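You operate a simulated robot arm through the tools that you are given. There is no shell and no other tool.

You run a simulated robot arm. Do the job below in one go: nothing can be reset, and whatever is moved stays where it is left.

JOB
Try the plug gauge in the ring board's three rings and tip the tight one's tab to red.
Fine: try all three first; tight is where the gauge will not sink; leave the other tabs; gauge back in its stand.
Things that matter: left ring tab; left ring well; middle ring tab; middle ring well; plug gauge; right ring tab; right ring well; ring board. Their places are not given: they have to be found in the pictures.

It is judged by the outcome, as a careful person would: the job done as asked, and still so three seconds after it is handed in. It fails if anything else is knocked over, pushed out of place, dropped, spilled or broken.

ROBOT AND FRAMES
A 6-joint arm with a fingered hand, fixed in place. Base frame: the origin is on the floor under the middle of its stand, x ahead of it, y to its left, z up; the work surface is at about z = 800. Lengths are in mm, angles in rad, forces in N, time in s.
With the tool pointing down near the work surface it reaches from about 340 to 820 mm from the base axis. Its first joint turns from -2.897 to 2.897 rad. Payload 4 kg.
The tool frame sits at the grasp point between the pads (the TCP): z along the fingers, y along the line on which they close. The tips reach 26 mm beyond it. The gripper opens to 132 mm; its body begins 73 mm behind the TCP. The gripper is a hand of 5 fingers: y runs from the thumb to the fingers, the wrist lies at [0, 0, -239] in the tool frame, and closing takes about 1.5 s.
Orientation is that of the tool frame in the base frame, as a unit quaternion [x, y, z, w]. With the fingers straight down and closing along the base's y, the tool's x points along the base's -x, its y along +y and its z along -z.

CONTROLS
- The arm moves only by the tool move_arm. Its argument "moves" is a list of rows, each a list of 2 entries, a list of its own where there are three numbers: the shift along the tool's x, y, z in mm, then the turn, a rotation vector about the tool's x, y, z in rad. In form: [[[tx, ty, tz], [rx, ry, rz]], ...]. A call has 1 to 20 rows; each row shifts and turns the commanded pose from where the row before left it, along the tool's axes as they then stand. "grip" is the gripper command, from -1 (fully open) to 1 (shut), values between in proportion, set as the call begins (left out, the last holds). Rows are played at 5 a second. More than 50 mm and 0.15 rad between two rows, or a gripper value outside its range, and nothing of the call is played. A pose out of reach is approached as far as the arm can. The call stops where the force on the tool passes 40 N (or 10 N more than at its start, if that is more) or the arm is blocked; 0.2 s more then pass. The fingers move at their own pace (about 45 mm/s each) and stop on an object; they squeeze with about 27 N. The grip force told is the motor's: it shows also when the fingers shut on nothing. Time passes only in rows, and 0.2 s behind the last, so rows that do not move let the fingers close. It gives the time, the measured TCP pose, the force on the tool (base axes), the opening and the grip force at its end, in the units of the frame above (readings bear some noise), with the torque about the TCP (base axes, N m) and any sound that the robot's microphone picked up.
- Cameras (640 x 400 px; columns grow to the right, rows downward): "scene" is fixed at [401.6, 647.8, 1412.5]; the picture's right is [-0.94, 0.33, 0.00], its down [0.31, 0.88, -0.35] and it looks along [-0.12, -0.33, -0.94] (base axes); focal length 337 px, centre (320, 200). "wrist" rides on the gripper at [84, 2, -97] in the tool frame; the picture's right is [-0.02, 1.00, 0.00], its down [-0.75, -0.02, -0.66] and it looks along [-0.66, -0.01, 0.75] (tool axes); focal length 270 px, centre (320, 200).
- get_image(camera): a new picture of that camera. The clock stands still meanwhile.
- finger_targets(finger1, finger2, finger3, finger4, thumb_bend): sets how far each is bent, from 0 (flat) to 1 (curled in); at 0.3 the hand is open as for a grip, at 0.7 the pads meet at the TCP. One left out holds its place. A second passes; each finger stops where it meets its share of the squeeze, and holds until it gets a number again. A gripper value or a shape takes the hand back. It gives what a move gives, with no picture; readings hold the bend of each and the force on the fingers (four entries, about 0 where the hand has none), thumb and palm.
- set_grasp(shape): the hand has 5 fingers and takes this shape, open, in about a second: jaw (thumb against the fingers, like two jaws); tri (thumb and two fingers); tip (a fingertip pinch); poke (one finger out to press); point (the index stretched); flat (the hand flat); cup (the hand cupped); fist (a fist). The gripper value then closes the fingers along that shape, each until it touches; the sizes above hold for jaw. It gives what a move gives, with no picture.
- locate(camera, pixels): for up to 12 pixels [column, row] of the newest picture of that camera ("zoom" is the newest enlarged one), the place [x, y, z] in the base frame of the surface seen there, good to about 2 mm. The clock stands still meanwhile.
- inspect(camera, box): a new picture of the part [left, top, right, bottom] of that camera's present view, enlarged. The clock stands still meanwhile.
- finish_job(): hands the job in; it is judged then, once.

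Leave the gripper open and the arm clear of the work at the hand-in unless told otherwise.

The tools are called after ">>>" by a JSON object that holds its "method" and its "body". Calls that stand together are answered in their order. move_arm: Moves the arm, as the interface text tells. Its arguments: {"type":"object","properties":{"moves":{"type":"array"},"grip":{"type":"number"}},"required":["moves"]} The other tools are called the same way: set_grasp (shape) gives the hand a shape; finger_targets (finger1, finger2, finger3, finger4, thumb_bend) moves the fingers one by one; get_image (camera) takes a picture; locate (camera, pixels) gives the place of the surface under pixels of a picture; inspect (camera, box) takes an enlarged picture of a part of a camera's view; finish_job () hands the job in.

At the start:

```text
time_s: 0.0
position: [196.1, 538.1, 1094.4]
tool_rot: [0.0, 1.0, 0.0, 0.001]
wrist_force: [0.6, -0.1, 1.1]
wrist_torque: [-0.02, 0.01, 0.03]
finger_gap: 131.9
grasp_force: 0.0
shape: jaw
bend: [0.3, 0.3, 0.3, 0.3, 0.3]
finger forces: [0.0, 0.0, 0.1, 0.0, 0.0, 0.0]
```

scene: 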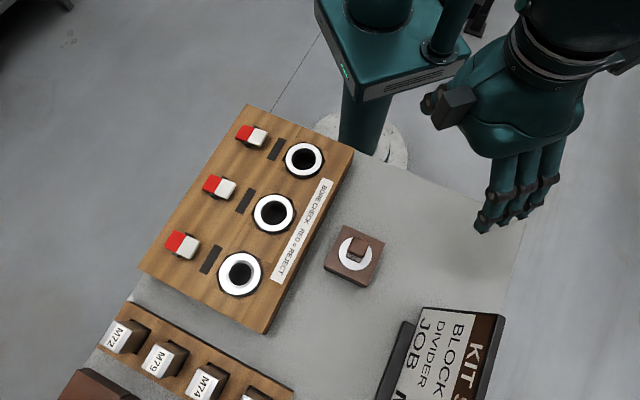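
wrist: 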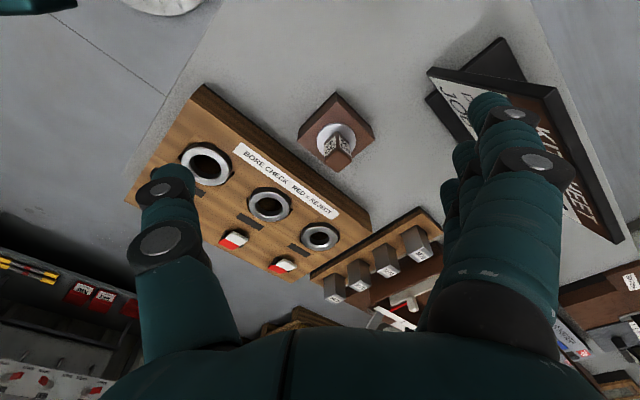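

I see the ring board with three rings, three red/white rocker tabs, and the plug gauge in its brown stand near scene pixel (355,253). First I'll enlarge these areas.

>>> {"method": "inspect", "body": {"camera": "scene", "box": [130, 90, 400, 340]}}

>>> {"method": "inspect", "body": {"camera": "wrist", "box": [120, 70, 460, 310]}}

```text
1.60 times, centred on (265, 215) of scene
```

zoom: 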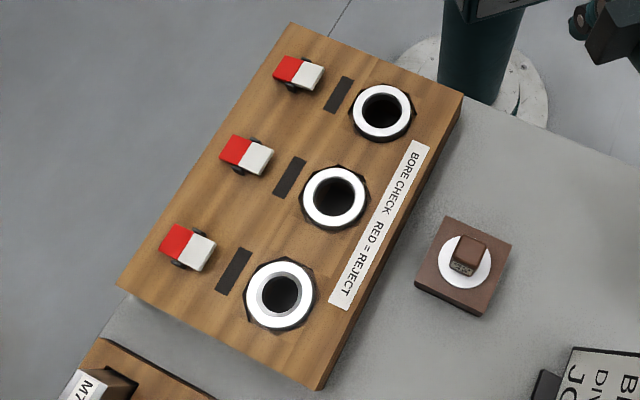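

```text
1.67 times, centred on (290, 190) of wrist
```

zoom: 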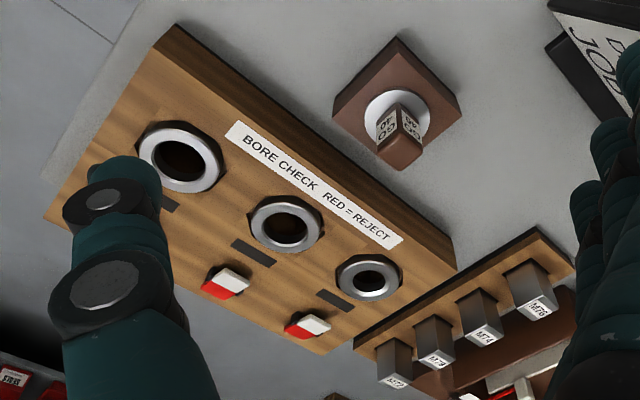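

I'll measure points on the scene picture: the three rings' rims and centres, the tabs, the gauge and the board corners.

>>> {"method": "get_image", "body": {"camera": "scene"}}

>>> {"method": "locate", "body": {"camera": "scene", "pixels": [[304, 160], [274, 214], [240, 274], [248, 105], [353, 151], [265, 332], [141, 270], [356, 242], [357, 255], [331, 263], [382, 243], [340, 230]]}}

>>> {"method": "locate", "body": {"camera": "scene", "pixels": [[243, 133], [258, 137], [211, 185], [227, 188], [175, 243], [190, 247], [322, 160], [286, 160], [292, 214], [256, 214], [259, 274], [221, 274]]}}

```text
taken
```

scene: 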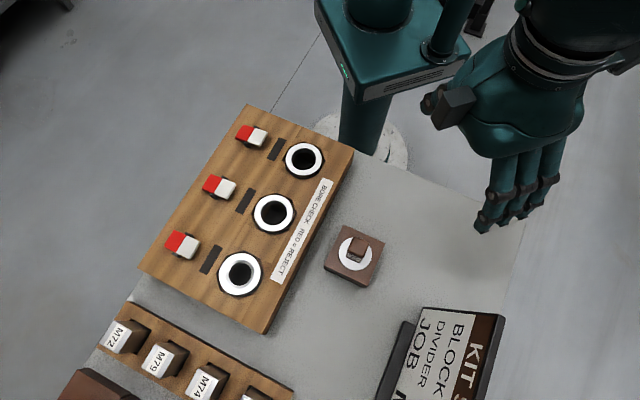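

```text
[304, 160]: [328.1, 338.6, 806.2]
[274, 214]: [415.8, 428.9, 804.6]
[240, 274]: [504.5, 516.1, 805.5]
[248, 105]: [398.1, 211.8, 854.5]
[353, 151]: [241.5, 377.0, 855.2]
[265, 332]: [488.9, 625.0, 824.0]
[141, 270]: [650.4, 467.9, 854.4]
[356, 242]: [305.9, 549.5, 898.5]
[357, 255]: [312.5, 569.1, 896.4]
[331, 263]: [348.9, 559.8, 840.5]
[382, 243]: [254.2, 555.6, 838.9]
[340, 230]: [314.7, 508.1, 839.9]
```

```text
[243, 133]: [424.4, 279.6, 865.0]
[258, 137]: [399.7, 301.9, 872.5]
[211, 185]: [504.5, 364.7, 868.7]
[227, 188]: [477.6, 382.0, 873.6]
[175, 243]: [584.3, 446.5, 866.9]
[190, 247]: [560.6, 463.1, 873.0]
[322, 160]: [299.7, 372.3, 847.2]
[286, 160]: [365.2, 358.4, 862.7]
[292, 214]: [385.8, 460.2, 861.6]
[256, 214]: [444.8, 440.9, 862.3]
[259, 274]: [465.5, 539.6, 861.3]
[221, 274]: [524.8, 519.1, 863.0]
```

Next I zoom in tightly on the gauge and on each ring to read their geometry.

>>> {"method": "inspect", "body": {"camera": "scene", "box": [315, 215, 395, 295]}}

>>> {"method": "locate", "body": {"camera": "zoom", "pixels": [[320, 200], [300, 160], [330, 130], [360, 160], [340, 200], [250, 200], [270, 250], [350, 250], [310, 230], [380, 200], [200, 230], [430, 160]]}}

```text
5.00 times, centred on (355, 255) of scene
```

zoom: 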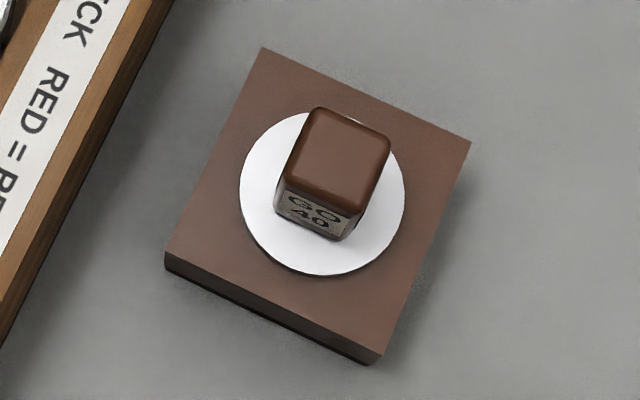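

```text
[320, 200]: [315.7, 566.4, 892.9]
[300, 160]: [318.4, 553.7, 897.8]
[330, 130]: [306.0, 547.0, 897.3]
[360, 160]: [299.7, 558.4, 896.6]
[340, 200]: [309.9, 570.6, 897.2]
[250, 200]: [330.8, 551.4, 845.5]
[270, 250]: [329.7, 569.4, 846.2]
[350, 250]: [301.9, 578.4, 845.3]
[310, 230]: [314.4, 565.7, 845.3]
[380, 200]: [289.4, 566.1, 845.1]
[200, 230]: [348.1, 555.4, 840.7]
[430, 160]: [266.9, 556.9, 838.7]
```

The gauge has a square handle (top near z=897), a white flange (z≈845) and stands in a block whose top is z≈840. I'll measure the handle and stand corners on this zoom picture.

>>> {"method": "locate", "body": {"camera": "zoom", "pixels": [[318, 113], [384, 141], [368, 205], [292, 178], [265, 52], [465, 145], [378, 352], [170, 252], [242, 190], [403, 190], [322, 273], [300, 117]]}}

>>> {"method": "inspect", "body": {"camera": "scene", "box": [264, 120, 344, 200]}}

>>> {"method": "locate", "body": {"camera": "zoom", "pixels": [[320, 200], [320, 110], [235, 200], [405, 200], [320, 290], [260, 140], [380, 140], [380, 260], [260, 260], [320, 250], [270, 200], [370, 200]]}}

```text
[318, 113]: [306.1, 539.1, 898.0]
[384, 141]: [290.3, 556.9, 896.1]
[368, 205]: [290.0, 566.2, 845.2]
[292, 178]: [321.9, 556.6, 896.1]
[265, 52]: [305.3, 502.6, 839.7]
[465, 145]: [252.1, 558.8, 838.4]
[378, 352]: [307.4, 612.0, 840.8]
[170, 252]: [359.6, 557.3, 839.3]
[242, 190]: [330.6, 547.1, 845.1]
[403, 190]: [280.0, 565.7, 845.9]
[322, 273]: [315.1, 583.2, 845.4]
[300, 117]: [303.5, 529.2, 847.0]
```

```text
5.00 times, centred on (304, 160) of scene
```

zoom: 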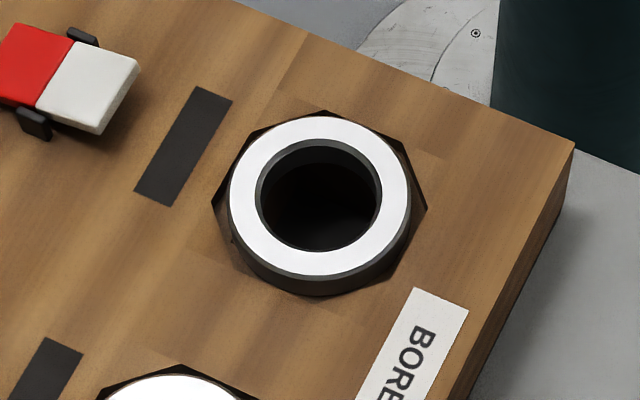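

```text
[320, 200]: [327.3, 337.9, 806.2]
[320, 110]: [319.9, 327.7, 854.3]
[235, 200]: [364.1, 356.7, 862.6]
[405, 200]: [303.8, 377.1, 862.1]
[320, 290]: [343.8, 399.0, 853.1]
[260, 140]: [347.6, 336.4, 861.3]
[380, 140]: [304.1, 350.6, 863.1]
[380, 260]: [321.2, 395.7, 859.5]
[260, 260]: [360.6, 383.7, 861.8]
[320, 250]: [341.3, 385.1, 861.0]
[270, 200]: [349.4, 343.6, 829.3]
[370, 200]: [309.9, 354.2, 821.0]
```

The handle is about 24 mm square, centred near (306,557) and turned 45°; the left ring is near (333,366). Now I'll look at the other two rings and the tabs closely.

>>> {"method": "inspect", "body": {"camera": "scene", "box": [234, 174, 314, 254]}}

>>> {"method": "locate", "body": {"camera": "zoom", "pixels": [[235, 200], [405, 200], [260, 140], [380, 140], [380, 260], [260, 260], [320, 275], [320, 125], [320, 200], [270, 220], [365, 220], [320, 255]]}}

>>> {"method": "inspect", "body": {"camera": "scene", "box": [200, 234, 280, 314]}}

>>> {"method": "locate", "body": {"camera": "zoom", "pixels": [[225, 200], [410, 200], [250, 140], [385, 140], [385, 260], [250, 260], [320, 285], [320, 115], [320, 200], [270, 200], [365, 200], [320, 245]]}}

>>> {"method": "inspect", "body": {"camera": "scene", "box": [143, 210, 223, 270]}}

>>> {"method": "inspect", "body": {"camera": "scene", "box": [180, 155, 260, 215]}}

>>> {"method": "inspect", "body": {"camera": "scene", "box": [212, 105, 292, 165]}}

```text
5.00 times, centred on (274, 214) of scene
```

zoom: 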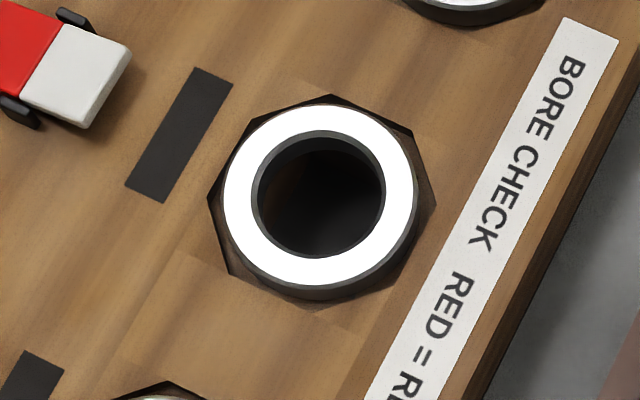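

```text
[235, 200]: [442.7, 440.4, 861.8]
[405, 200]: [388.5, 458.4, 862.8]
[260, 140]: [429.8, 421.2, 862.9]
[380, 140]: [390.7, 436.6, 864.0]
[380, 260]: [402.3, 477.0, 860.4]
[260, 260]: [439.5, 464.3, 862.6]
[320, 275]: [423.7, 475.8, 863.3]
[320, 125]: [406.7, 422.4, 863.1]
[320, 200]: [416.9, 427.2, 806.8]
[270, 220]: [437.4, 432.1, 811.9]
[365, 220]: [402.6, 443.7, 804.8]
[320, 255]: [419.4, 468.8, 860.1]
```

```text
5.00 times, centred on (240, 274) of scene
```

zoom: 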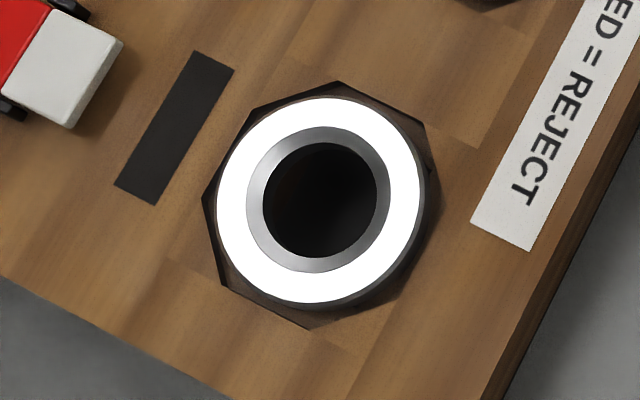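

```text
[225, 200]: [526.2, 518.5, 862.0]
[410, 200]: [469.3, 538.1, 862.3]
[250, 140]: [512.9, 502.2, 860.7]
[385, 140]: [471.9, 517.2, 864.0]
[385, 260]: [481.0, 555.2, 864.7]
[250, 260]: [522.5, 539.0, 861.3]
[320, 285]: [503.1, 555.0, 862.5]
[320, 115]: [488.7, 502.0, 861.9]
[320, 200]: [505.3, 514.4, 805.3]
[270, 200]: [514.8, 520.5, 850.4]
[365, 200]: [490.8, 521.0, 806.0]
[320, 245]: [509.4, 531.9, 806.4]
```

```text
6.67 times, centred on (183, 240) of scene
```

zoom: 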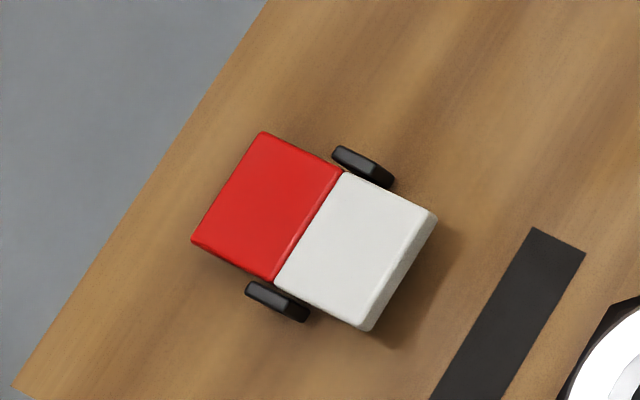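

```text
6.67 times, centred on (220, 185) of scene
```

zoom: 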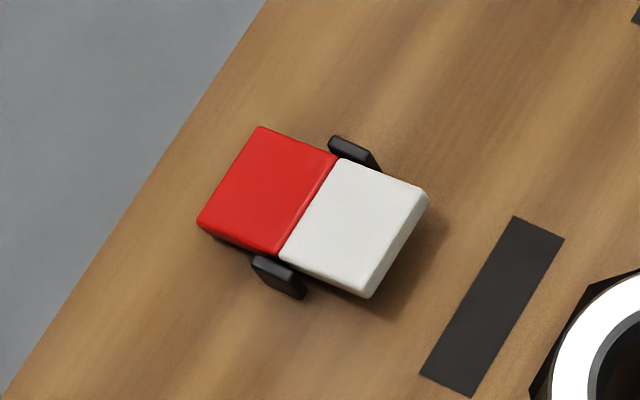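

```text
6.67 times, centred on (252, 135) of scene
```

zoom: 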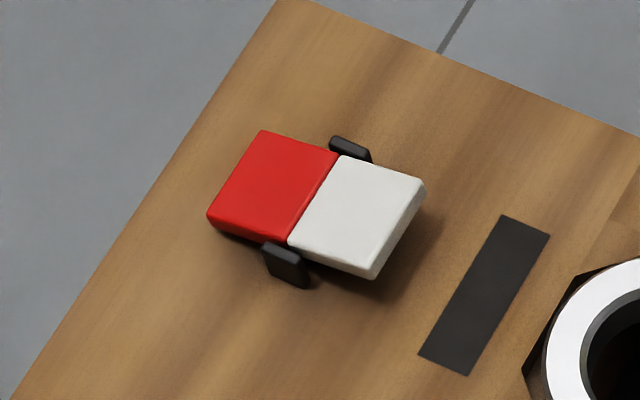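

All three tabs look to have the white half raised and the red half low. I'll measure heights along the left tab to be sure (zoom picture of the left tab).

>>> {"method": "locate", "body": {"camera": "zoom", "pixels": [[225, 205], [250, 185], [280, 190], [310, 195], [335, 205], [365, 215], [395, 225], [375, 265], [410, 190], [300, 225], [285, 260], [350, 145]]}}

>>> {"method": "inspect", "body": {"camera": "wrist", "box": [180, 200, 340, 300]}}

```text
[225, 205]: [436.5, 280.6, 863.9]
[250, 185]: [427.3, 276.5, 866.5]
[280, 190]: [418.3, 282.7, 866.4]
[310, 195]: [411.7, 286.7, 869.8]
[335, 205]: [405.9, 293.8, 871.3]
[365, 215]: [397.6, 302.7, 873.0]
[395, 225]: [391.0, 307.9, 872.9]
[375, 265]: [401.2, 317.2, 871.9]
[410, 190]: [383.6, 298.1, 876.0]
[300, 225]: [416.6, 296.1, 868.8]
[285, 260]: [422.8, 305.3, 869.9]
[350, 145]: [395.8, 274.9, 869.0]
```

```text
4.00 times, centred on (260, 250) of wrist
```

zoom: 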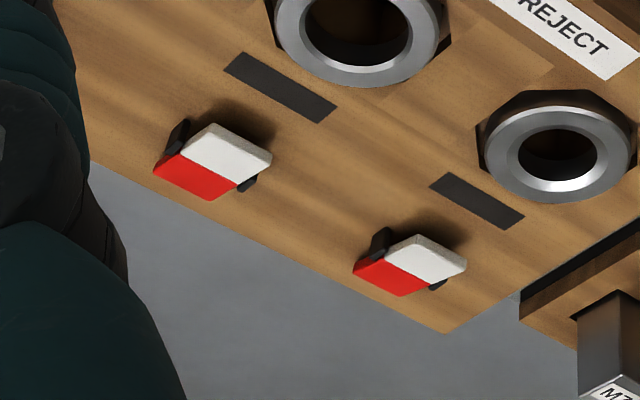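

The tab's white end is about 10 mm higher than the red end, so it now shows white, and pressing the white end would raise red. Next I measure the obstacles around the gauge: job sheet and the M-block rack.

>>> {"method": "locate", "body": {"camera": "scene", "pixels": [[425, 310], [500, 318], [405, 325], [390, 370], [440, 350], [130, 325], [170, 350], [210, 375], [255, 392], [225, 370], [290, 392], [60, 395]]}}

>>> {"method": "locate", "body": {"camera": "wrist", "pixels": [[500, 45], [430, 75], [440, 105], [560, 100], [620, 240], [335, 95], [375, 125], [340, 150], [420, 225], [390, 245], [440, 215], [370, 265]]}}

```text
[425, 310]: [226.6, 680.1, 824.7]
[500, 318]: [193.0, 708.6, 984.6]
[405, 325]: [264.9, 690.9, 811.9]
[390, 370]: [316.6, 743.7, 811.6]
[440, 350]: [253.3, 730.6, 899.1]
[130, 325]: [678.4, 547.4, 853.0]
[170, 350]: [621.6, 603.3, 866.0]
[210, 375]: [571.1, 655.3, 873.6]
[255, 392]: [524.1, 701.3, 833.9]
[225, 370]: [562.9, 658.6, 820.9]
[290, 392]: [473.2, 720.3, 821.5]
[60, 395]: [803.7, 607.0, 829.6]
```

```text
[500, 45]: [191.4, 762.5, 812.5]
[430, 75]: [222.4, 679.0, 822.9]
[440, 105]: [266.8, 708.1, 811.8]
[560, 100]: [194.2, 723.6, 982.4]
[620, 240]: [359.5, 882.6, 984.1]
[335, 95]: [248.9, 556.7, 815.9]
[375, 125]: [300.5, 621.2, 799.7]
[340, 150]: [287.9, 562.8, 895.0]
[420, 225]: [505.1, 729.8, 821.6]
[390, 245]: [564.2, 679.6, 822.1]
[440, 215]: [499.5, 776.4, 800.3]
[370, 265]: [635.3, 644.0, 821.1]
```

The job sheet stands 120 mm or more behind the gauge, so a closing axis parallel to the board's edge, along (0.7,0.7), is clear. I'll turn the hand 45° about its own axis up here, then check the pose.

>>> {"method": "move_arm", "body": {"moves": [[[0, 0, 0], [0, 0, 0.131]], [[0, 0, 0], [0, 0, 0.131]], [[0, 0, 0], [0, 0, 0.131]], [[0, 0, 0], [0, 0, 0.131]], [[0, 0, 0], [0, 0, 0.131]], [[0, 0, 0], [0, 0, 0.1304]], [[0, 0, 0], [0, 0, 0]]], "grip": -1}}

```text
time_s: 1.6
position: [195.4, 538.0, 1093.3]
tool_rot: [0.384, 0.923, 0.0, -0.001]
wrist_force: [0.2, 0.0, -0.2]
wrist_torque: [0.04, -0.01, -0.04]
finger_gap: 131.8
grasp_force: 0.0
shape: jaw
bend: [0.3, 0.3, 0.3, 0.3, 0.3]
finger forces: [0.0, 0.1, 0.0, 0.0, 0.1, 0.0]
```

The turn worked: tool y now lies along (0.71,0.70). Now I go above the gauge at about z=985, still well clear of its top at 898.

>>> {"method": "move_arm", "body": {"moves": [[[-16.2, 22.9, 27], [0, 0, 0]], [[-16.2, 22.9, 27], [0, 0, 0]], [[-16.2, 22.9, 27], [0, 0, 0]], [[-16.2, 22.9, 27], [0, 0, 0]], [[0, 0, 0], [0, 0, 0]]]}}

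>>> {"method": "get_image", "body": {"camera": "wrist"}}

>>> {"method": "get_image", "body": {"camera": "scene"}}

```text
time_s: 2.8
position: [307.9, 557.8, 987.2]
tool_rot: [0.383, 0.924, 0.001, 0.0]
wrist_force: [-0.6, 0.3, 0.4]
wrist_torque: [0.01, 0.04, -0.02]
finger_gap: 132.0
grasp_force: 0.0
shape: jaw
bend: [0.3, 0.3, 0.3, 0.3, 0.3]
finger forces: [0.0, 0.0, 0.1, 0.1, 0.0, 0.0]
```

```text
taken
```

wrist: 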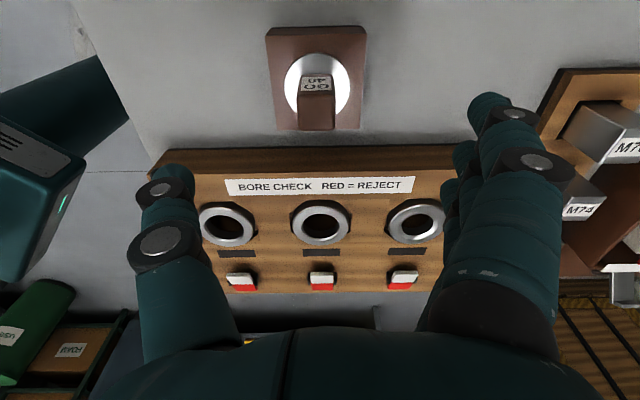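

```text
taken
```

scene: 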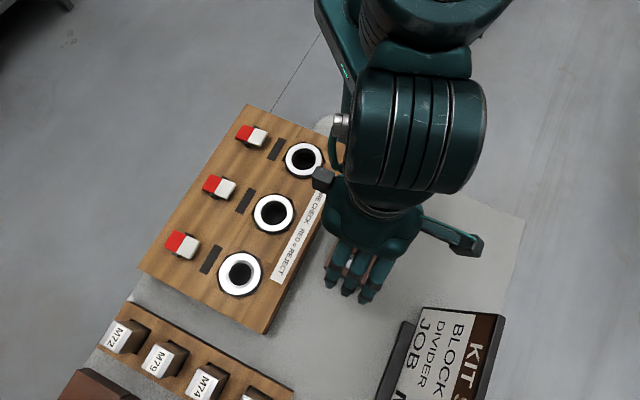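

The hand is above the gauge: in the wrist view the handle sits near (317,105), between thumb (left) and fingers (right). I'll zoom to centre precisely.

>>> {"method": "inspect", "body": {"camera": "wrist", "box": [260, 20, 380, 140]}}

>>> {"method": "locate", "body": {"camera": "zoom", "pixels": [[262, 245], [365, 245], [262, 320], [370, 320], [310, 280], [270, 200], [360, 200], [310, 220], [205, 220], [415, 220], [310, 130], [310, 335]]}}

```text
3.33 times, centred on (320, 80) of wrist
```

zoom: 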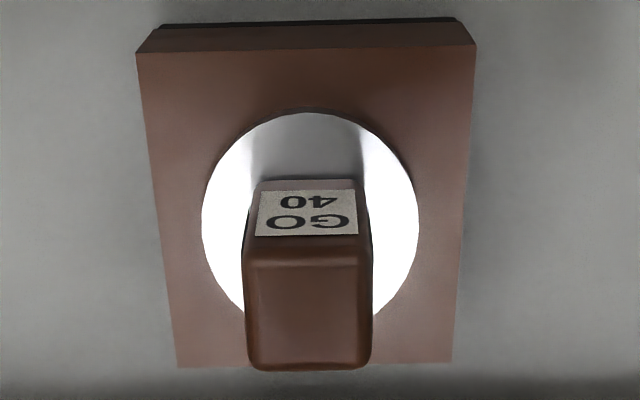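

```text
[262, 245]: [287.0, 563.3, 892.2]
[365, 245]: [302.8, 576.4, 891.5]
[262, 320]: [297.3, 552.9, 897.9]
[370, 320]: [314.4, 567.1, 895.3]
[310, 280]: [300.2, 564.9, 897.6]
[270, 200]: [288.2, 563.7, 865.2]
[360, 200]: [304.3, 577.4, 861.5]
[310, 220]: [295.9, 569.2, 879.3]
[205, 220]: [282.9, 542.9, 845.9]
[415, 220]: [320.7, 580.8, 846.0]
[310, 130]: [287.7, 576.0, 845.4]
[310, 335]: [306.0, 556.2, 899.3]
```

The handle is square to the hand; it needs about +1.3 mm in tool x and -1.5 mm in tool y. I'll check how far the fingertips reach below the TCP by locating the thumb and finger tips.

>>> {"method": "get_image", "body": {"camera": "wrist"}}

>>> {"method": "locate", "body": {"camera": "wrist", "pixels": [[165, 168], [175, 172], [155, 175], [488, 96], [498, 98], [480, 105], [462, 145], [448, 182], [515, 113], [160, 190], [535, 162], [445, 195]]}}

>>> {"method": "inspect", "body": {"camera": "scene", "box": [300, 170, 420, 310]}}

```text
taken
```

wrist: 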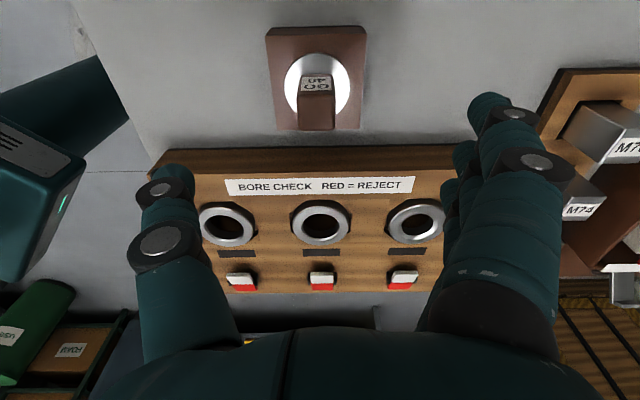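

```text
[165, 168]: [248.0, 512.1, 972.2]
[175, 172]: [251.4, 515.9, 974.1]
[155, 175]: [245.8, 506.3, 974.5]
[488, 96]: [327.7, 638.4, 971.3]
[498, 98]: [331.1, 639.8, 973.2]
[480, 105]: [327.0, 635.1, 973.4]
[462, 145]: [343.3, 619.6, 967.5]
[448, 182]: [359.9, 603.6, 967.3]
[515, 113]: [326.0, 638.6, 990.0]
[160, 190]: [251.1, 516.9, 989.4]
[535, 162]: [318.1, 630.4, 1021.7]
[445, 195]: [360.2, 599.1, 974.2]
```

```text
2.86 times, centred on (360, 240) of scene
```

zoom: 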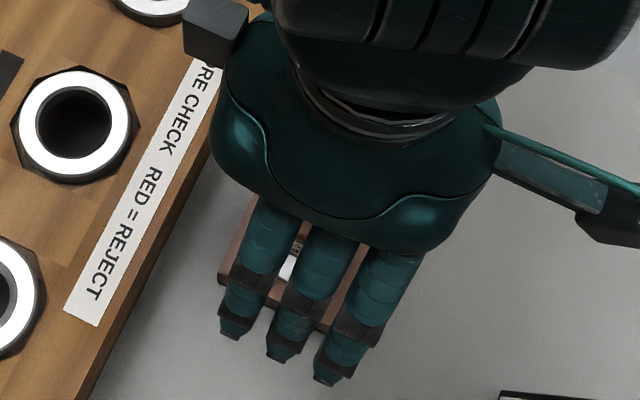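

Tips are about 20 mm below the TCP when open. I'll shift by (1.3,-1.5) mm and descend to TCP z≈877, leaving the tips a few mm above the flange (846).

>>> {"method": "move_arm", "body": {"moves": [[[1.3, -1.5, 20], [0, 0, 0]], [[0, 0, 30], [0, 0, 0]], [[0, 0, 30], [0, 0, 0]], [[0, 0, 20], [0, 0, 0]], [[0, 0, 9], [0, 0, 0]], [[0, 0, 0], [0, 0, 0]]]}}

>>> {"method": "get_image", "body": {"camera": "wrist"}}

```text
time_s: 4.2
position: [307.0, 557.2, 876.4]
tool_rot: [0.384, 0.923, 0.0, 0.0]
wrist_force: [-0.1, 0.8, 0.5]
wrist_torque: [0.02, 0.03, 0.02]
finger_gap: 131.9
grasp_force: 0.0
shape: jaw
bend: [0.3, 0.3, 0.3, 0.3, 0.3]
finger forces: [0.0, 0.0, 0.0, 0.1, 0.0, 0.1]
```

```text
taken
```

wrist: 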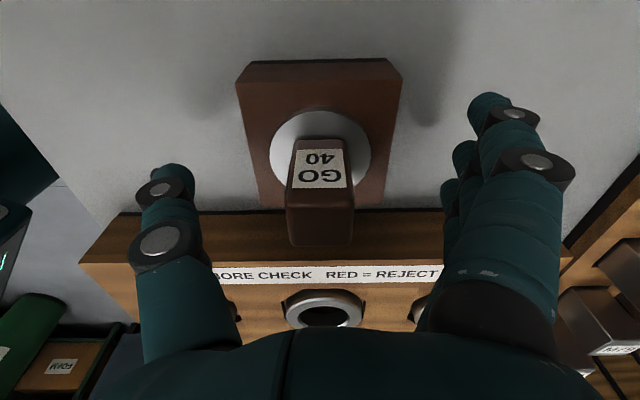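

The handle is centred between thumb and fingers (columns 286–354). I close the hand and give it time to grip.

>>> {"method": "move_arm", "body": {"moves": [[[0, 0, 0], [0, 0, 0]], [[0, 0, 0], [0, 0, 0]], [[0, 0, 0], [0, 0, 0]], [[0, 0, 0], [0, 0, 0]], [[0, 0, 0], [0, 0, 0]], [[0, 0, 0], [0, 0, 0]], [[0, 0, 0], [0, 0, 0]], [[0, 0, 0], [0, 0, 0]], [[0, 0, 0], [0, 0, 0]], [[0, 0, 0], [0, 0, 0]]], "grip": 1}}

>>> {"method": "get_image", "body": {"camera": "wrist"}}

```text
time_s: 6.4
position: [307.0, 557.5, 877.6]
tool_rot: [0.383, 0.924, 0.0, -0.001]
wrist_force: [-1.0, -1.0, 1.1]
wrist_torque: [0.09, -0.05, 0.01]
finger_gap: 11.6
grasp_force: 27.0
shape: jaw
bend: [0.66, 0.72, 0.72, 0.66, 0.7]
finger forces: [0.0, 9.8, 9.9, 0.1, 21.3, 0.0]
```

```text
taken
```

wrist: 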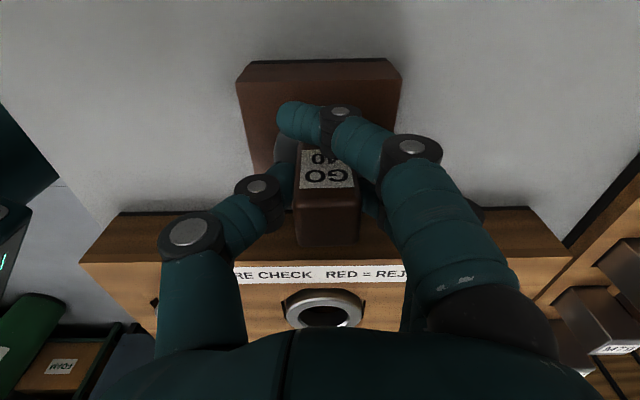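

Grip holds: fingers 2 and 3 press about 10 N each, the thumb 21 N. The handle shifted a little to the right in view (centre ≈ column 328). I'll lift gently first and check.

>>> {"method": "move_arm", "body": {"moves": [[[0, 0, -5], [0, 0, 0]], [[0, 0, -10], [0, 0, 0]], [[0, 0, -10], [0, 0, 0]], [[0, 0, -15], [0, 0, 0]], [[0, 0, 0], [0, 0, 0]]]}}

>>> {"method": "get_image", "body": {"camera": "wrist"}}

>>> {"method": "inspect", "body": {"camera": "scene", "box": [290, 180, 420, 300]}}

```text
time_s: 7.6
position: [305.9, 557.7, 916.1]
tool_rot: [0.383, 0.924, 0.001, 0.0]
wrist_force: [-0.5, -0.1, -3.0]
wrist_torque: [0.0, 0.05, 0.03]
finger_gap: 11.3
grasp_force: 26.6
shape: jaw
bend: [0.66, 0.71, 0.71, 0.66, 0.71]
finger forces: [0.0, 10.1, 10.2, 0.1, 19.9, 0.0]
```

```text
taken
```

wrist: 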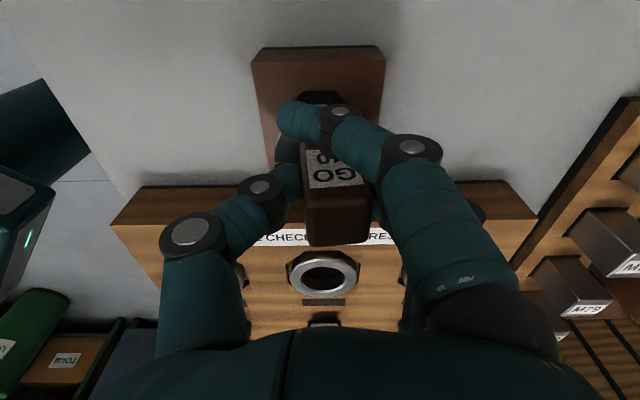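

```text
3.33 times, centred on (355, 240) of scene
```

zoom: 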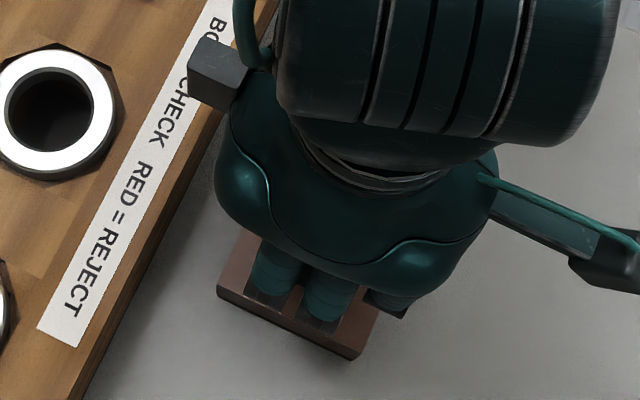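

The gauge is lifted (about 3 N weight) and its flange is hidden behind the index finger, which curls past the handle. I'll straighten the two unloaded outer fingers (1 and 4) while still over the stand, so that the wrist camera can see the plug.

>>> {"method": "finger_targets", "body": {"finger1": 0.35, "finger4": 0.35}}

>>> {"method": "get_image", "body": {"camera": "wrist"}}

```text
time_s: 8.6
position: [305.6, 557.3, 918.3]
tool_rot: [0.383, 0.924, 0.0, 0.0]
wrist_force: [1.1, -0.8, -4.3]
wrist_torque: [-0.02, 0.01, 0.03]
finger_gap: 74.0
grasp_force: 20.8
shape: fingers
bend: [0.35, 0.71, 0.71, 0.35, 0.71]
finger forces: [0.1, 10.2, 10.2, 0.0, 20.0, 0.0]
```

```text
taken
```

wrist: 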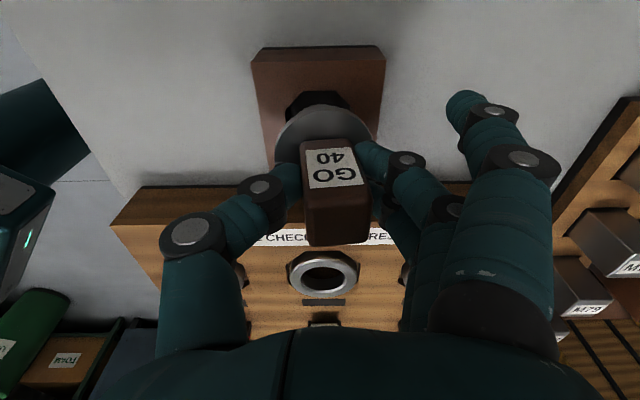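

Now the gauge is visible with flange: it leans slightly in the grip. I'll raise it a bit more and measure its tilt.

>>> {"method": "move_arm", "body": {"moves": [[[0, 0, -20], [0, 0, 0]], [[0, 0, -20], [0, 0, 0]], [[0, 0, 0], [0, 0, 0]], [[0, 0, 0], [0, 0, 0]]]}}

>>> {"method": "inspect", "body": {"camera": "wrist", "box": [250, 70, 410, 260]}}

>>> {"method": "locate", "body": {"camera": "zoom", "pixels": [[290, 160], [370, 160], [300, 200], [385, 200], [300, 250], [385, 250], [300, 310], [385, 310], [235, 120], [420, 110], [330, 90], [330, 110]]}}

```text
time_s: 9.6
position: [306.0, 557.5, 957.1]
tool_rot: [0.383, 0.924, 0.0, -0.001]
wrist_force: [1.2, 0.1, -3.9]
wrist_torque: [-0.04, 0.0, 0.01]
finger_gap: 74.0
grasp_force: 19.7
shape: fingers
bend: [0.35, 0.71, 0.71, 0.35, 0.71]
finger forces: [0.0, 10.1, 10.1, 0.1, 19.9, 0.1]
```

```text
2.11 times, centred on (330, 165) of wrist
```

zoom: 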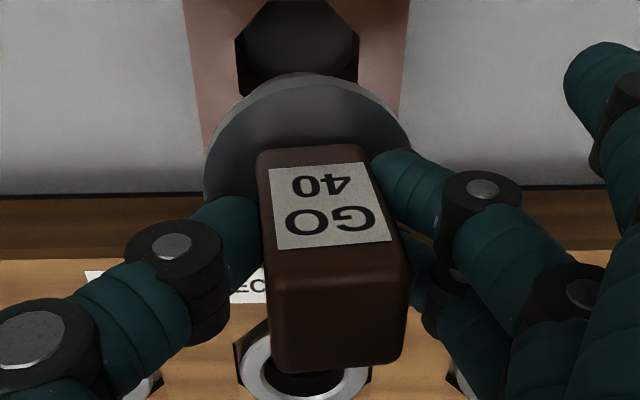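

```text
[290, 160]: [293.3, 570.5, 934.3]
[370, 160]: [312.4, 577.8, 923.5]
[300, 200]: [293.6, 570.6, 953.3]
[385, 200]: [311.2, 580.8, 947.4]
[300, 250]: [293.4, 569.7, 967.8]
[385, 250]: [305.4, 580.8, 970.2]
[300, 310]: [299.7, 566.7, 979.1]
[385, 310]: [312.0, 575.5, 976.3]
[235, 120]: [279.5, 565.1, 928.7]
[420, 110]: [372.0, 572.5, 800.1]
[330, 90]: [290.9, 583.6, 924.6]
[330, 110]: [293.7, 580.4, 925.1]
```

Measurement: the gauge axis leans about 0.055 rad (top toward tool +y), and the flange centre is about 2 mm off in tool +y. I'll tilt the hand by -0.055 rad about tool x to make the plug vertical, and look again.

>>> {"method": "move_arm", "body": {"moves": [[[0, 0, 0], [-0.03, 0, 0]], [[0, 0, 0], [-0.025, 0, 0]], [[0, 0, 0], [0, 0, 0]], [[0, 0, 0], [0, 0, 0]]]}}

>>> {"method": "get_image", "body": {"camera": "wrist"}}

>>> {"method": "get_image", "body": {"camera": "scene"}}

>>> {"method": "inspect", "body": {"camera": "wrist", "box": [250, 70, 410, 170]}}

>>> {"method": "locate", "body": {"camera": "zoom", "pixels": [[160, 180], [200, 130], [250, 95], [300, 85], [350, 95], [400, 120], [440, 160], [330, 120], [150, 230], [300, 260], [300, 320], [300, 370]]}}

```text
time_s: 10.6
position: [304.9, 557.3, 956.8]
tool_rot: [0.383, 0.924, 0.025, 0.011]
wrist_force: [0.3, 0.7, -3.4]
wrist_torque: [-0.01, 0.02, 0.03]
finger_gap: 73.9
grasp_force: 20.6
shape: fingers
bend: [0.35, 0.71, 0.71, 0.35, 0.71]
finger forces: [0.0, 10.1, 10.1, 0.1, 20.0, 0.0]
```

```text
taken
```

wrist: 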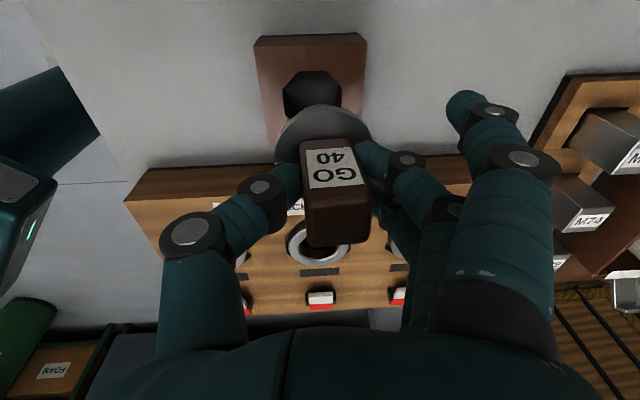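

```text
taken
```

scene: 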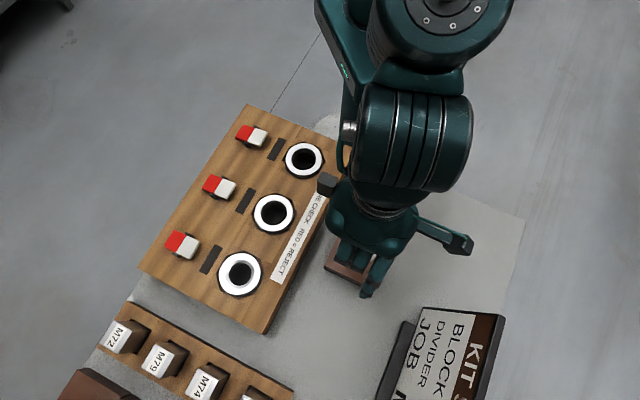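

```text
4.00 times, centred on (330, 120) of wrist
```

zoom: 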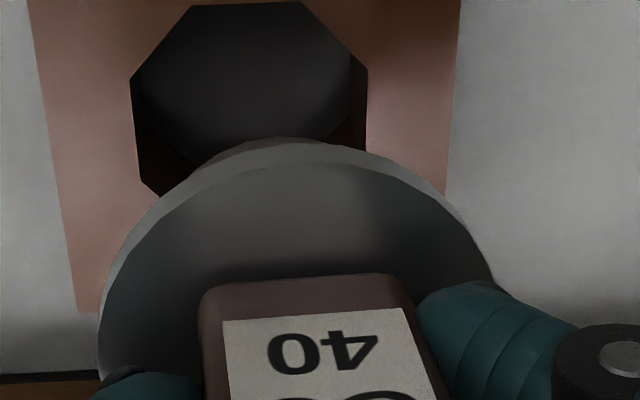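

```text
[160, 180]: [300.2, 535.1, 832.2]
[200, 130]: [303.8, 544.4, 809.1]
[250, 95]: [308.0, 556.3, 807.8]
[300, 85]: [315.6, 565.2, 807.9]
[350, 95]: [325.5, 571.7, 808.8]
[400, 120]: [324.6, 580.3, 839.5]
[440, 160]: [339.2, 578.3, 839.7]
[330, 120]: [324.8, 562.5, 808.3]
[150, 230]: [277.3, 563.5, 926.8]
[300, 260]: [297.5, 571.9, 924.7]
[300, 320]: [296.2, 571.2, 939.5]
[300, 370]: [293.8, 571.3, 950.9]
```

The plug now looks upright; I see the flange's left edge near zoom (100,320) and right edge near (492,275). I'll locate points on the flange to find its centre relative to the TCP.

>>> {"method": "locate", "body": {"camera": "zoom", "pixels": [[125, 280], [125, 260], [470, 260], [470, 250], [140, 240], [455, 230], [200, 190], [395, 190], [300, 165], [240, 172], [360, 168], [300, 145]]}}

>>> {"method": "inspect", "body": {"camera": "wrist", "box": [260, 20, 400, 120]}}

>>> {"method": "inspect", "body": {"camera": "scene", "box": [310, 220, 400, 310]}}

```text
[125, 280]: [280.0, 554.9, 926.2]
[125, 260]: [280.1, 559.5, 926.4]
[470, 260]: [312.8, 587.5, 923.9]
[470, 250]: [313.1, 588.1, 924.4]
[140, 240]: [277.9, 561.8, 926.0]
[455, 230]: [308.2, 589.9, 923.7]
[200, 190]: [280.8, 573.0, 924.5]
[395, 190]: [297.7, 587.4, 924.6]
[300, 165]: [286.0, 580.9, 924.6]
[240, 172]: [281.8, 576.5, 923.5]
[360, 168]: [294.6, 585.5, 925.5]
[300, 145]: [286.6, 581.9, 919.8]
```

```text
4.00 times, centred on (330, 70) of wrist
```

zoom: 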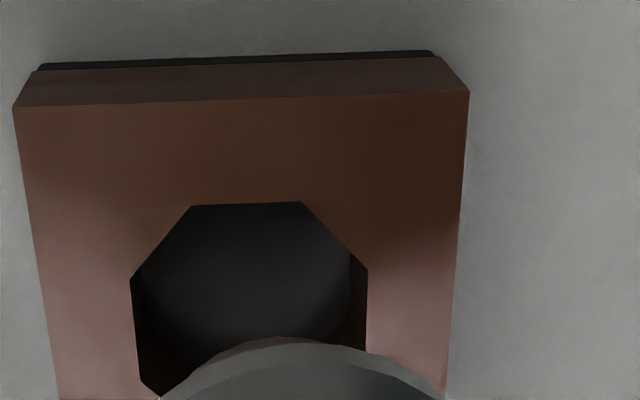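

```text
4.44 times, centred on (355, 265) of scene
```

zoom: 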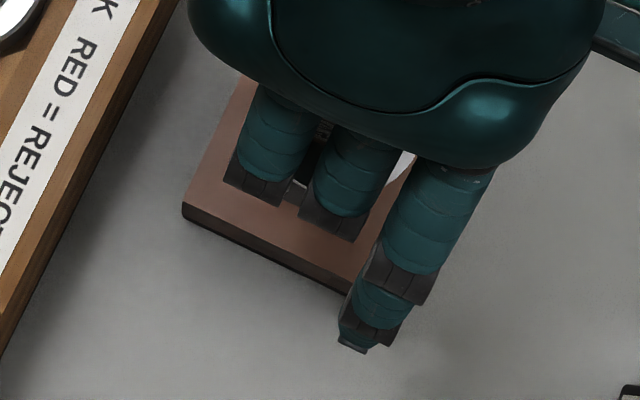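

Flange centre is about +4.2 mm from the TCP in tool y. To check for any bias between the two cameras, I'll locate the stand edges, hole and rings with the wrist camera too.

>>> {"method": "get_image", "body": {"camera": "wrist"}}

>>> {"method": "locate", "body": {"camera": "wrist", "pixels": [[256, 48], [364, 45], [310, 48], [268, 130], [362, 110], [258, 80], [364, 80], [318, 303], [345, 256], [293, 250], [319, 262], [250, 258]]}}

```text
taken
```

wrist: 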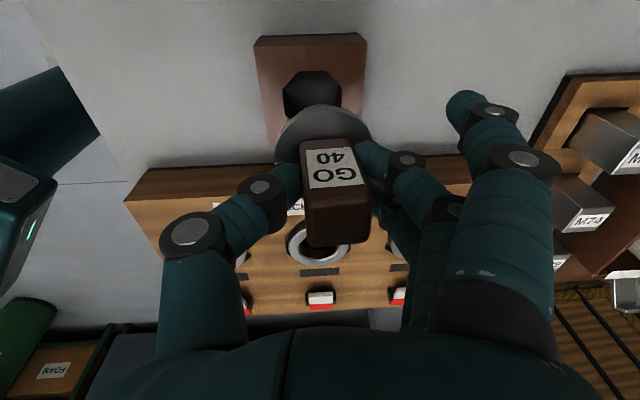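

```text
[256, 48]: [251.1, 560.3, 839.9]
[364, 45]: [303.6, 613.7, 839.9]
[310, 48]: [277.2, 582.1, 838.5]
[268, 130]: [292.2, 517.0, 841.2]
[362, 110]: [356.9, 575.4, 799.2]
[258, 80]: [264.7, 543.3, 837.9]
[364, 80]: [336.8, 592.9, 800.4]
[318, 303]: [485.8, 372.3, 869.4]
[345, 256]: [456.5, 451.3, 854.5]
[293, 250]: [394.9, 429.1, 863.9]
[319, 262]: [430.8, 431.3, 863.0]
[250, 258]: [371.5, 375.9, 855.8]
```

The wrist camera reads about 2 mm long in tool x, so the gauge axis lies roughly 1.5 mm (±2) in tool x from the TCP. Now I carry the gauge over the middle ring (415,447.5), keeping the plug about 25 mm above the ring tops.

>>> {"method": "move_arm", "body": {"moves": [[[0, 0, -8], [0, 0, 0]], [[-26, -0.8, 0], [0, 0, 0]], [[-26, -0.8, 0], [0, 0, 0]], [[-26, -0.8, 0], [0, 0, 0]], [[-26, -0.8, 0], [0, 0, 0]], [[-26, -0.8, 0], [0, 0, 0]], [[-26.3, -0.8, 0], [0, 0, 0]], [[0, 0, 0], [0, 0, 0]], [[0, 0, 0], [0, 0, 0]]]}}

>>> {"method": "get_image", "body": {"camera": "wrist"}}

>>> {"method": "get_image", "body": {"camera": "scene"}}

```text
time_s: 12.6
position: [411.0, 442.2, 963.8]
tool_rot: [0.382, 0.924, 0.024, 0.01]
wrist_force: [-0.1, -0.1, -3.3]
wrist_torque: [0.0, -0.02, -0.02]
finger_gap: 73.9
grasp_force: 19.8
shape: fingers
bend: [0.35, 0.71, 0.71, 0.35, 0.71]
finger forces: [0.0, 9.9, 10.0, 0.0, 19.8, 0.0]
```

```text
taken
```

wrist: 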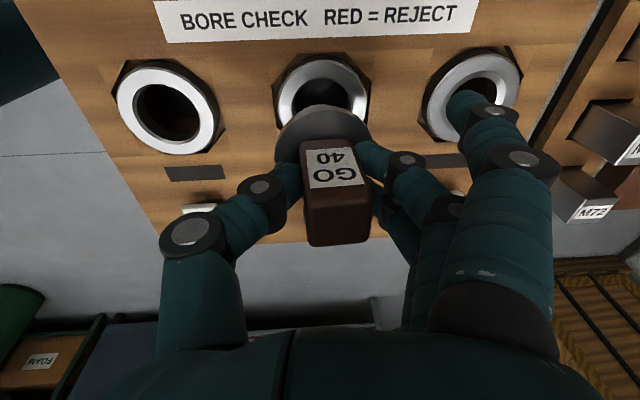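

```text
taken
```

scene: 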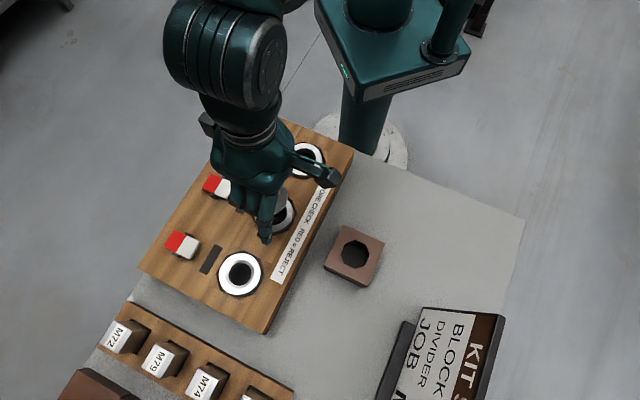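

The stand (with its octagonal hole) is empty and unmoved. I zoom the wrist view to compare the flange with the middle ring below it, and zoom the scene on the stand hole for later.

>>> {"method": "inspect", "body": {"camera": "wrist", "box": [250, 40, 400, 140]}}

>>> {"method": "inspect", "body": {"camera": "scene", "box": [220, 160, 320, 250]}}

>>> {"method": "inspect", "body": {"camera": "scene", "box": [315, 215, 395, 295]}}

>>> {"method": "locate", "body": {"camera": "zoom", "pixels": [[320, 120], [240, 180], [250, 250], [300, 270], [400, 220], [390, 160], [265, 55], [463, 146], [378, 352], [172, 250], [320, 200], [330, 240]]}}

```text
4.00 times, centred on (325, 90) of wrist
```

zoom: 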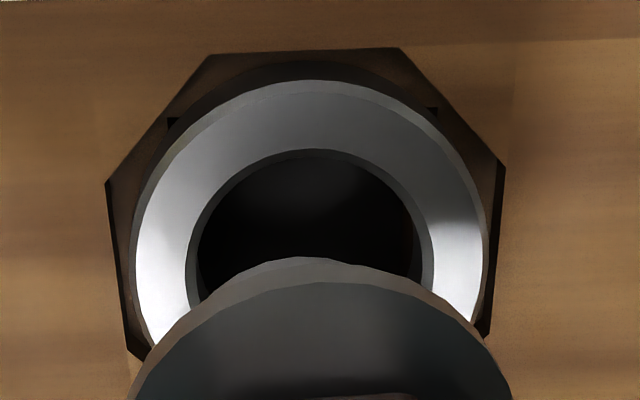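

```text
4.44 times, centred on (270, 205) of scene
```

zoom: 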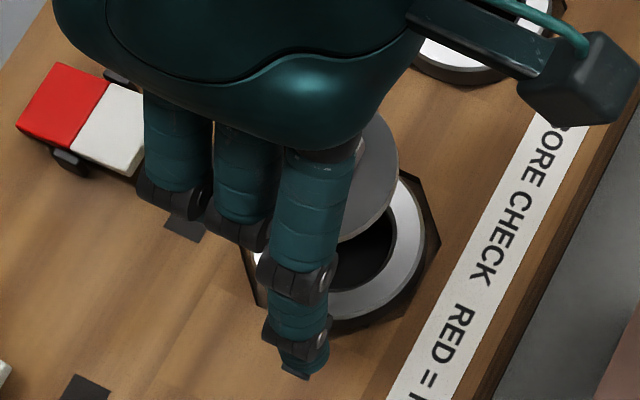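

```text
5.00 times, centred on (355, 255) of scene
```

zoom: 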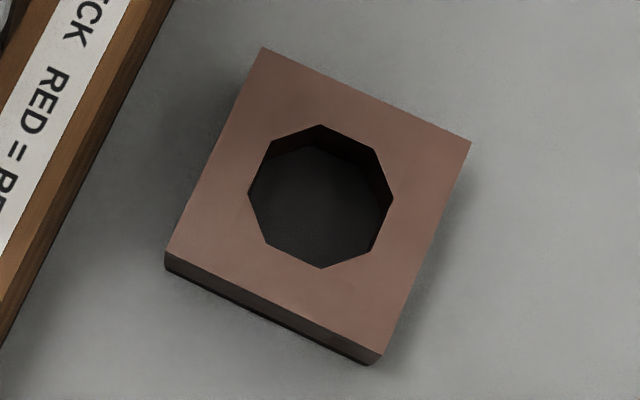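

```text
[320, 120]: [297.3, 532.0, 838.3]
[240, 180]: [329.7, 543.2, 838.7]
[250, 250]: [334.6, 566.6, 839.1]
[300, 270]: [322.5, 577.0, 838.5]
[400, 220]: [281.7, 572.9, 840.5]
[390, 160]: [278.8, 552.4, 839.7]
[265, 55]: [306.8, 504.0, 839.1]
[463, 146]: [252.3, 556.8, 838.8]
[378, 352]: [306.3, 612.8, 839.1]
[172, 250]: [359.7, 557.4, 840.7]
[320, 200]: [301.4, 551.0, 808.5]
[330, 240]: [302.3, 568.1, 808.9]
```

I compared both: the ring centre lies about 3 mm in tool +y and -0.5 mm in x from the gauge axis. I'll shift by that and lower to just above the ring (plug bottom about 4 mm above), then look again.

>>> {"method": "move_arm", "body": {"moves": [[[-0.5, 3.0, 0.2], [0, 0, 0]], [[0, -0.6, 11], [0, 0, 0]], [[0, -0.6, 11], [0, 0, 0]], [[0, -0.6, 11], [0, 0, 0]], [[0, 0, 0], [0, 0, 0]], [[0, 0, 0], [0, 0, 0]]]}}

>>> {"method": "inspect", "body": {"camera": "wrist", "box": [250, 60, 400, 160]}}

>>> {"method": "inspect", "body": {"camera": "scene", "box": [230, 170, 330, 250]}}

```text
time_s: 14.0
position: [414.0, 445.1, 929.9]
tool_rot: [0.384, 0.923, 0.025, 0.011]
wrist_force: [-0.2, -0.6, -4.1]
wrist_torque: [-0.02, 0.01, -0.04]
finger_gap: 74.1
grasp_force: 19.8
shape: fingers
bend: [0.35, 0.71, 0.71, 0.35, 0.71]
finger forces: [0.0, 10.0, 10.1, 0.1, 19.9, 0.0]
```

```text
4.00 times, centred on (325, 110) of wrist
```

zoom: 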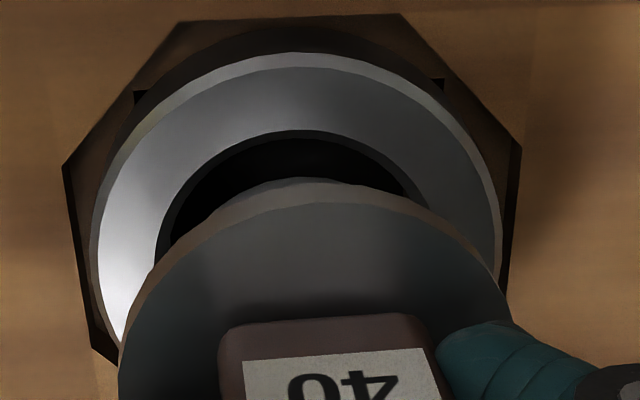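

```text
5.00 times, centred on (280, 210) of scene
```

zoom: 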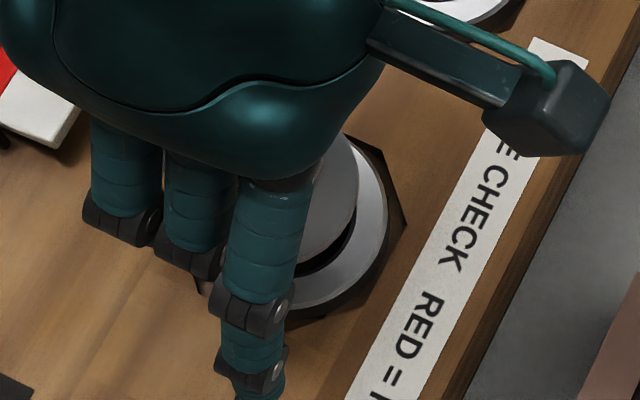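

Now the ring sits slightly to tool -y of the gauge; I correct by (+1.0,-1.3) mm and lower about 8 mm carefully, watching the force.

>>> {"method": "move_arm", "body": {"moves": [[[1.0, -1.3, 0], [0, 0, 0]], [[0, -0.17, 3], [0, 0, 0]], [[0, -0.17, 3], [0, 0, 0]], [[0, -0.17, 3], [0, 0, 0]], [[0, 0, 0], [0, 0, 0]]]}}

>>> {"method": "inspect", "body": {"camera": "wrist", "box": [250, 60, 400, 160]}}

```text
time_s: 15.2
position: [412.1, 444.2, 922.2]
tool_rot: [0.384, 0.923, 0.025, 0.011]
wrist_force: [-0.5, 0.3, -3.5]
wrist_torque: [-0.02, 0.0, 0.0]
finger_gap: 74.1
grasp_force: 20.0
shape: fingers
bend: [0.35, 0.71, 0.71, 0.35, 0.71]
finger forces: [0.0, 10.0, 10.0, 0.1, 19.9, 0.1]
```

```text
4.00 times, centred on (325, 110) of wrist
```

zoom: 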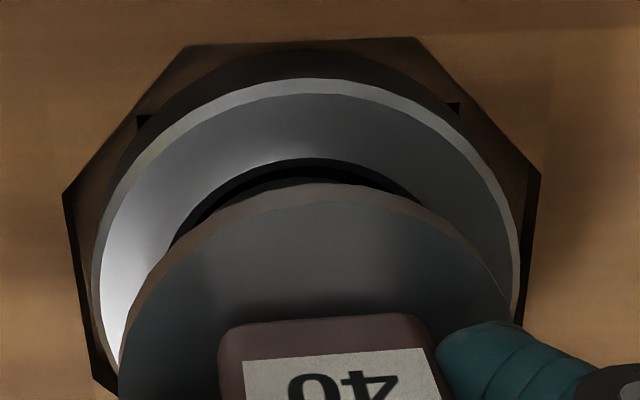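

No contact yet (force just the weight) with the plug mouth about at the ring top. I continue down 9 mm.

>>> {"method": "move_arm", "body": {"moves": [[[0, -0.17, 3], [0, 0, 0]], [[0, -0.17, 3], [0, 0, 0]], [[0, -0.17, 3], [0, 0, 0]], [[0, 0, 0], [0, 0, 0]]]}}

>>> {"method": "inspect", "body": {"camera": "wrist", "box": [250, 60, 400, 160]}}

```text
time_s: 16.2
position: [412.2, 444.3, 912.3]
tool_rot: [0.384, 0.923, 0.025, 0.01]
wrist_force: [0.2, -0.7, -4.1]
wrist_torque: [0.0, 0.02, 0.0]
finger_gap: 74.0
grasp_force: 19.8
shape: fingers
bend: [0.35, 0.71, 0.71, 0.35, 0.71]
finger forces: [0.0, 10.0, 10.2, 0.1, 19.9, 0.0]
```

```text
4.00 times, centred on (325, 110) of wrist
```

zoom: 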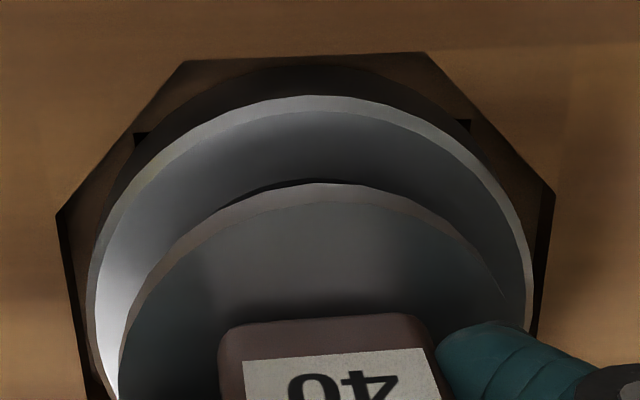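

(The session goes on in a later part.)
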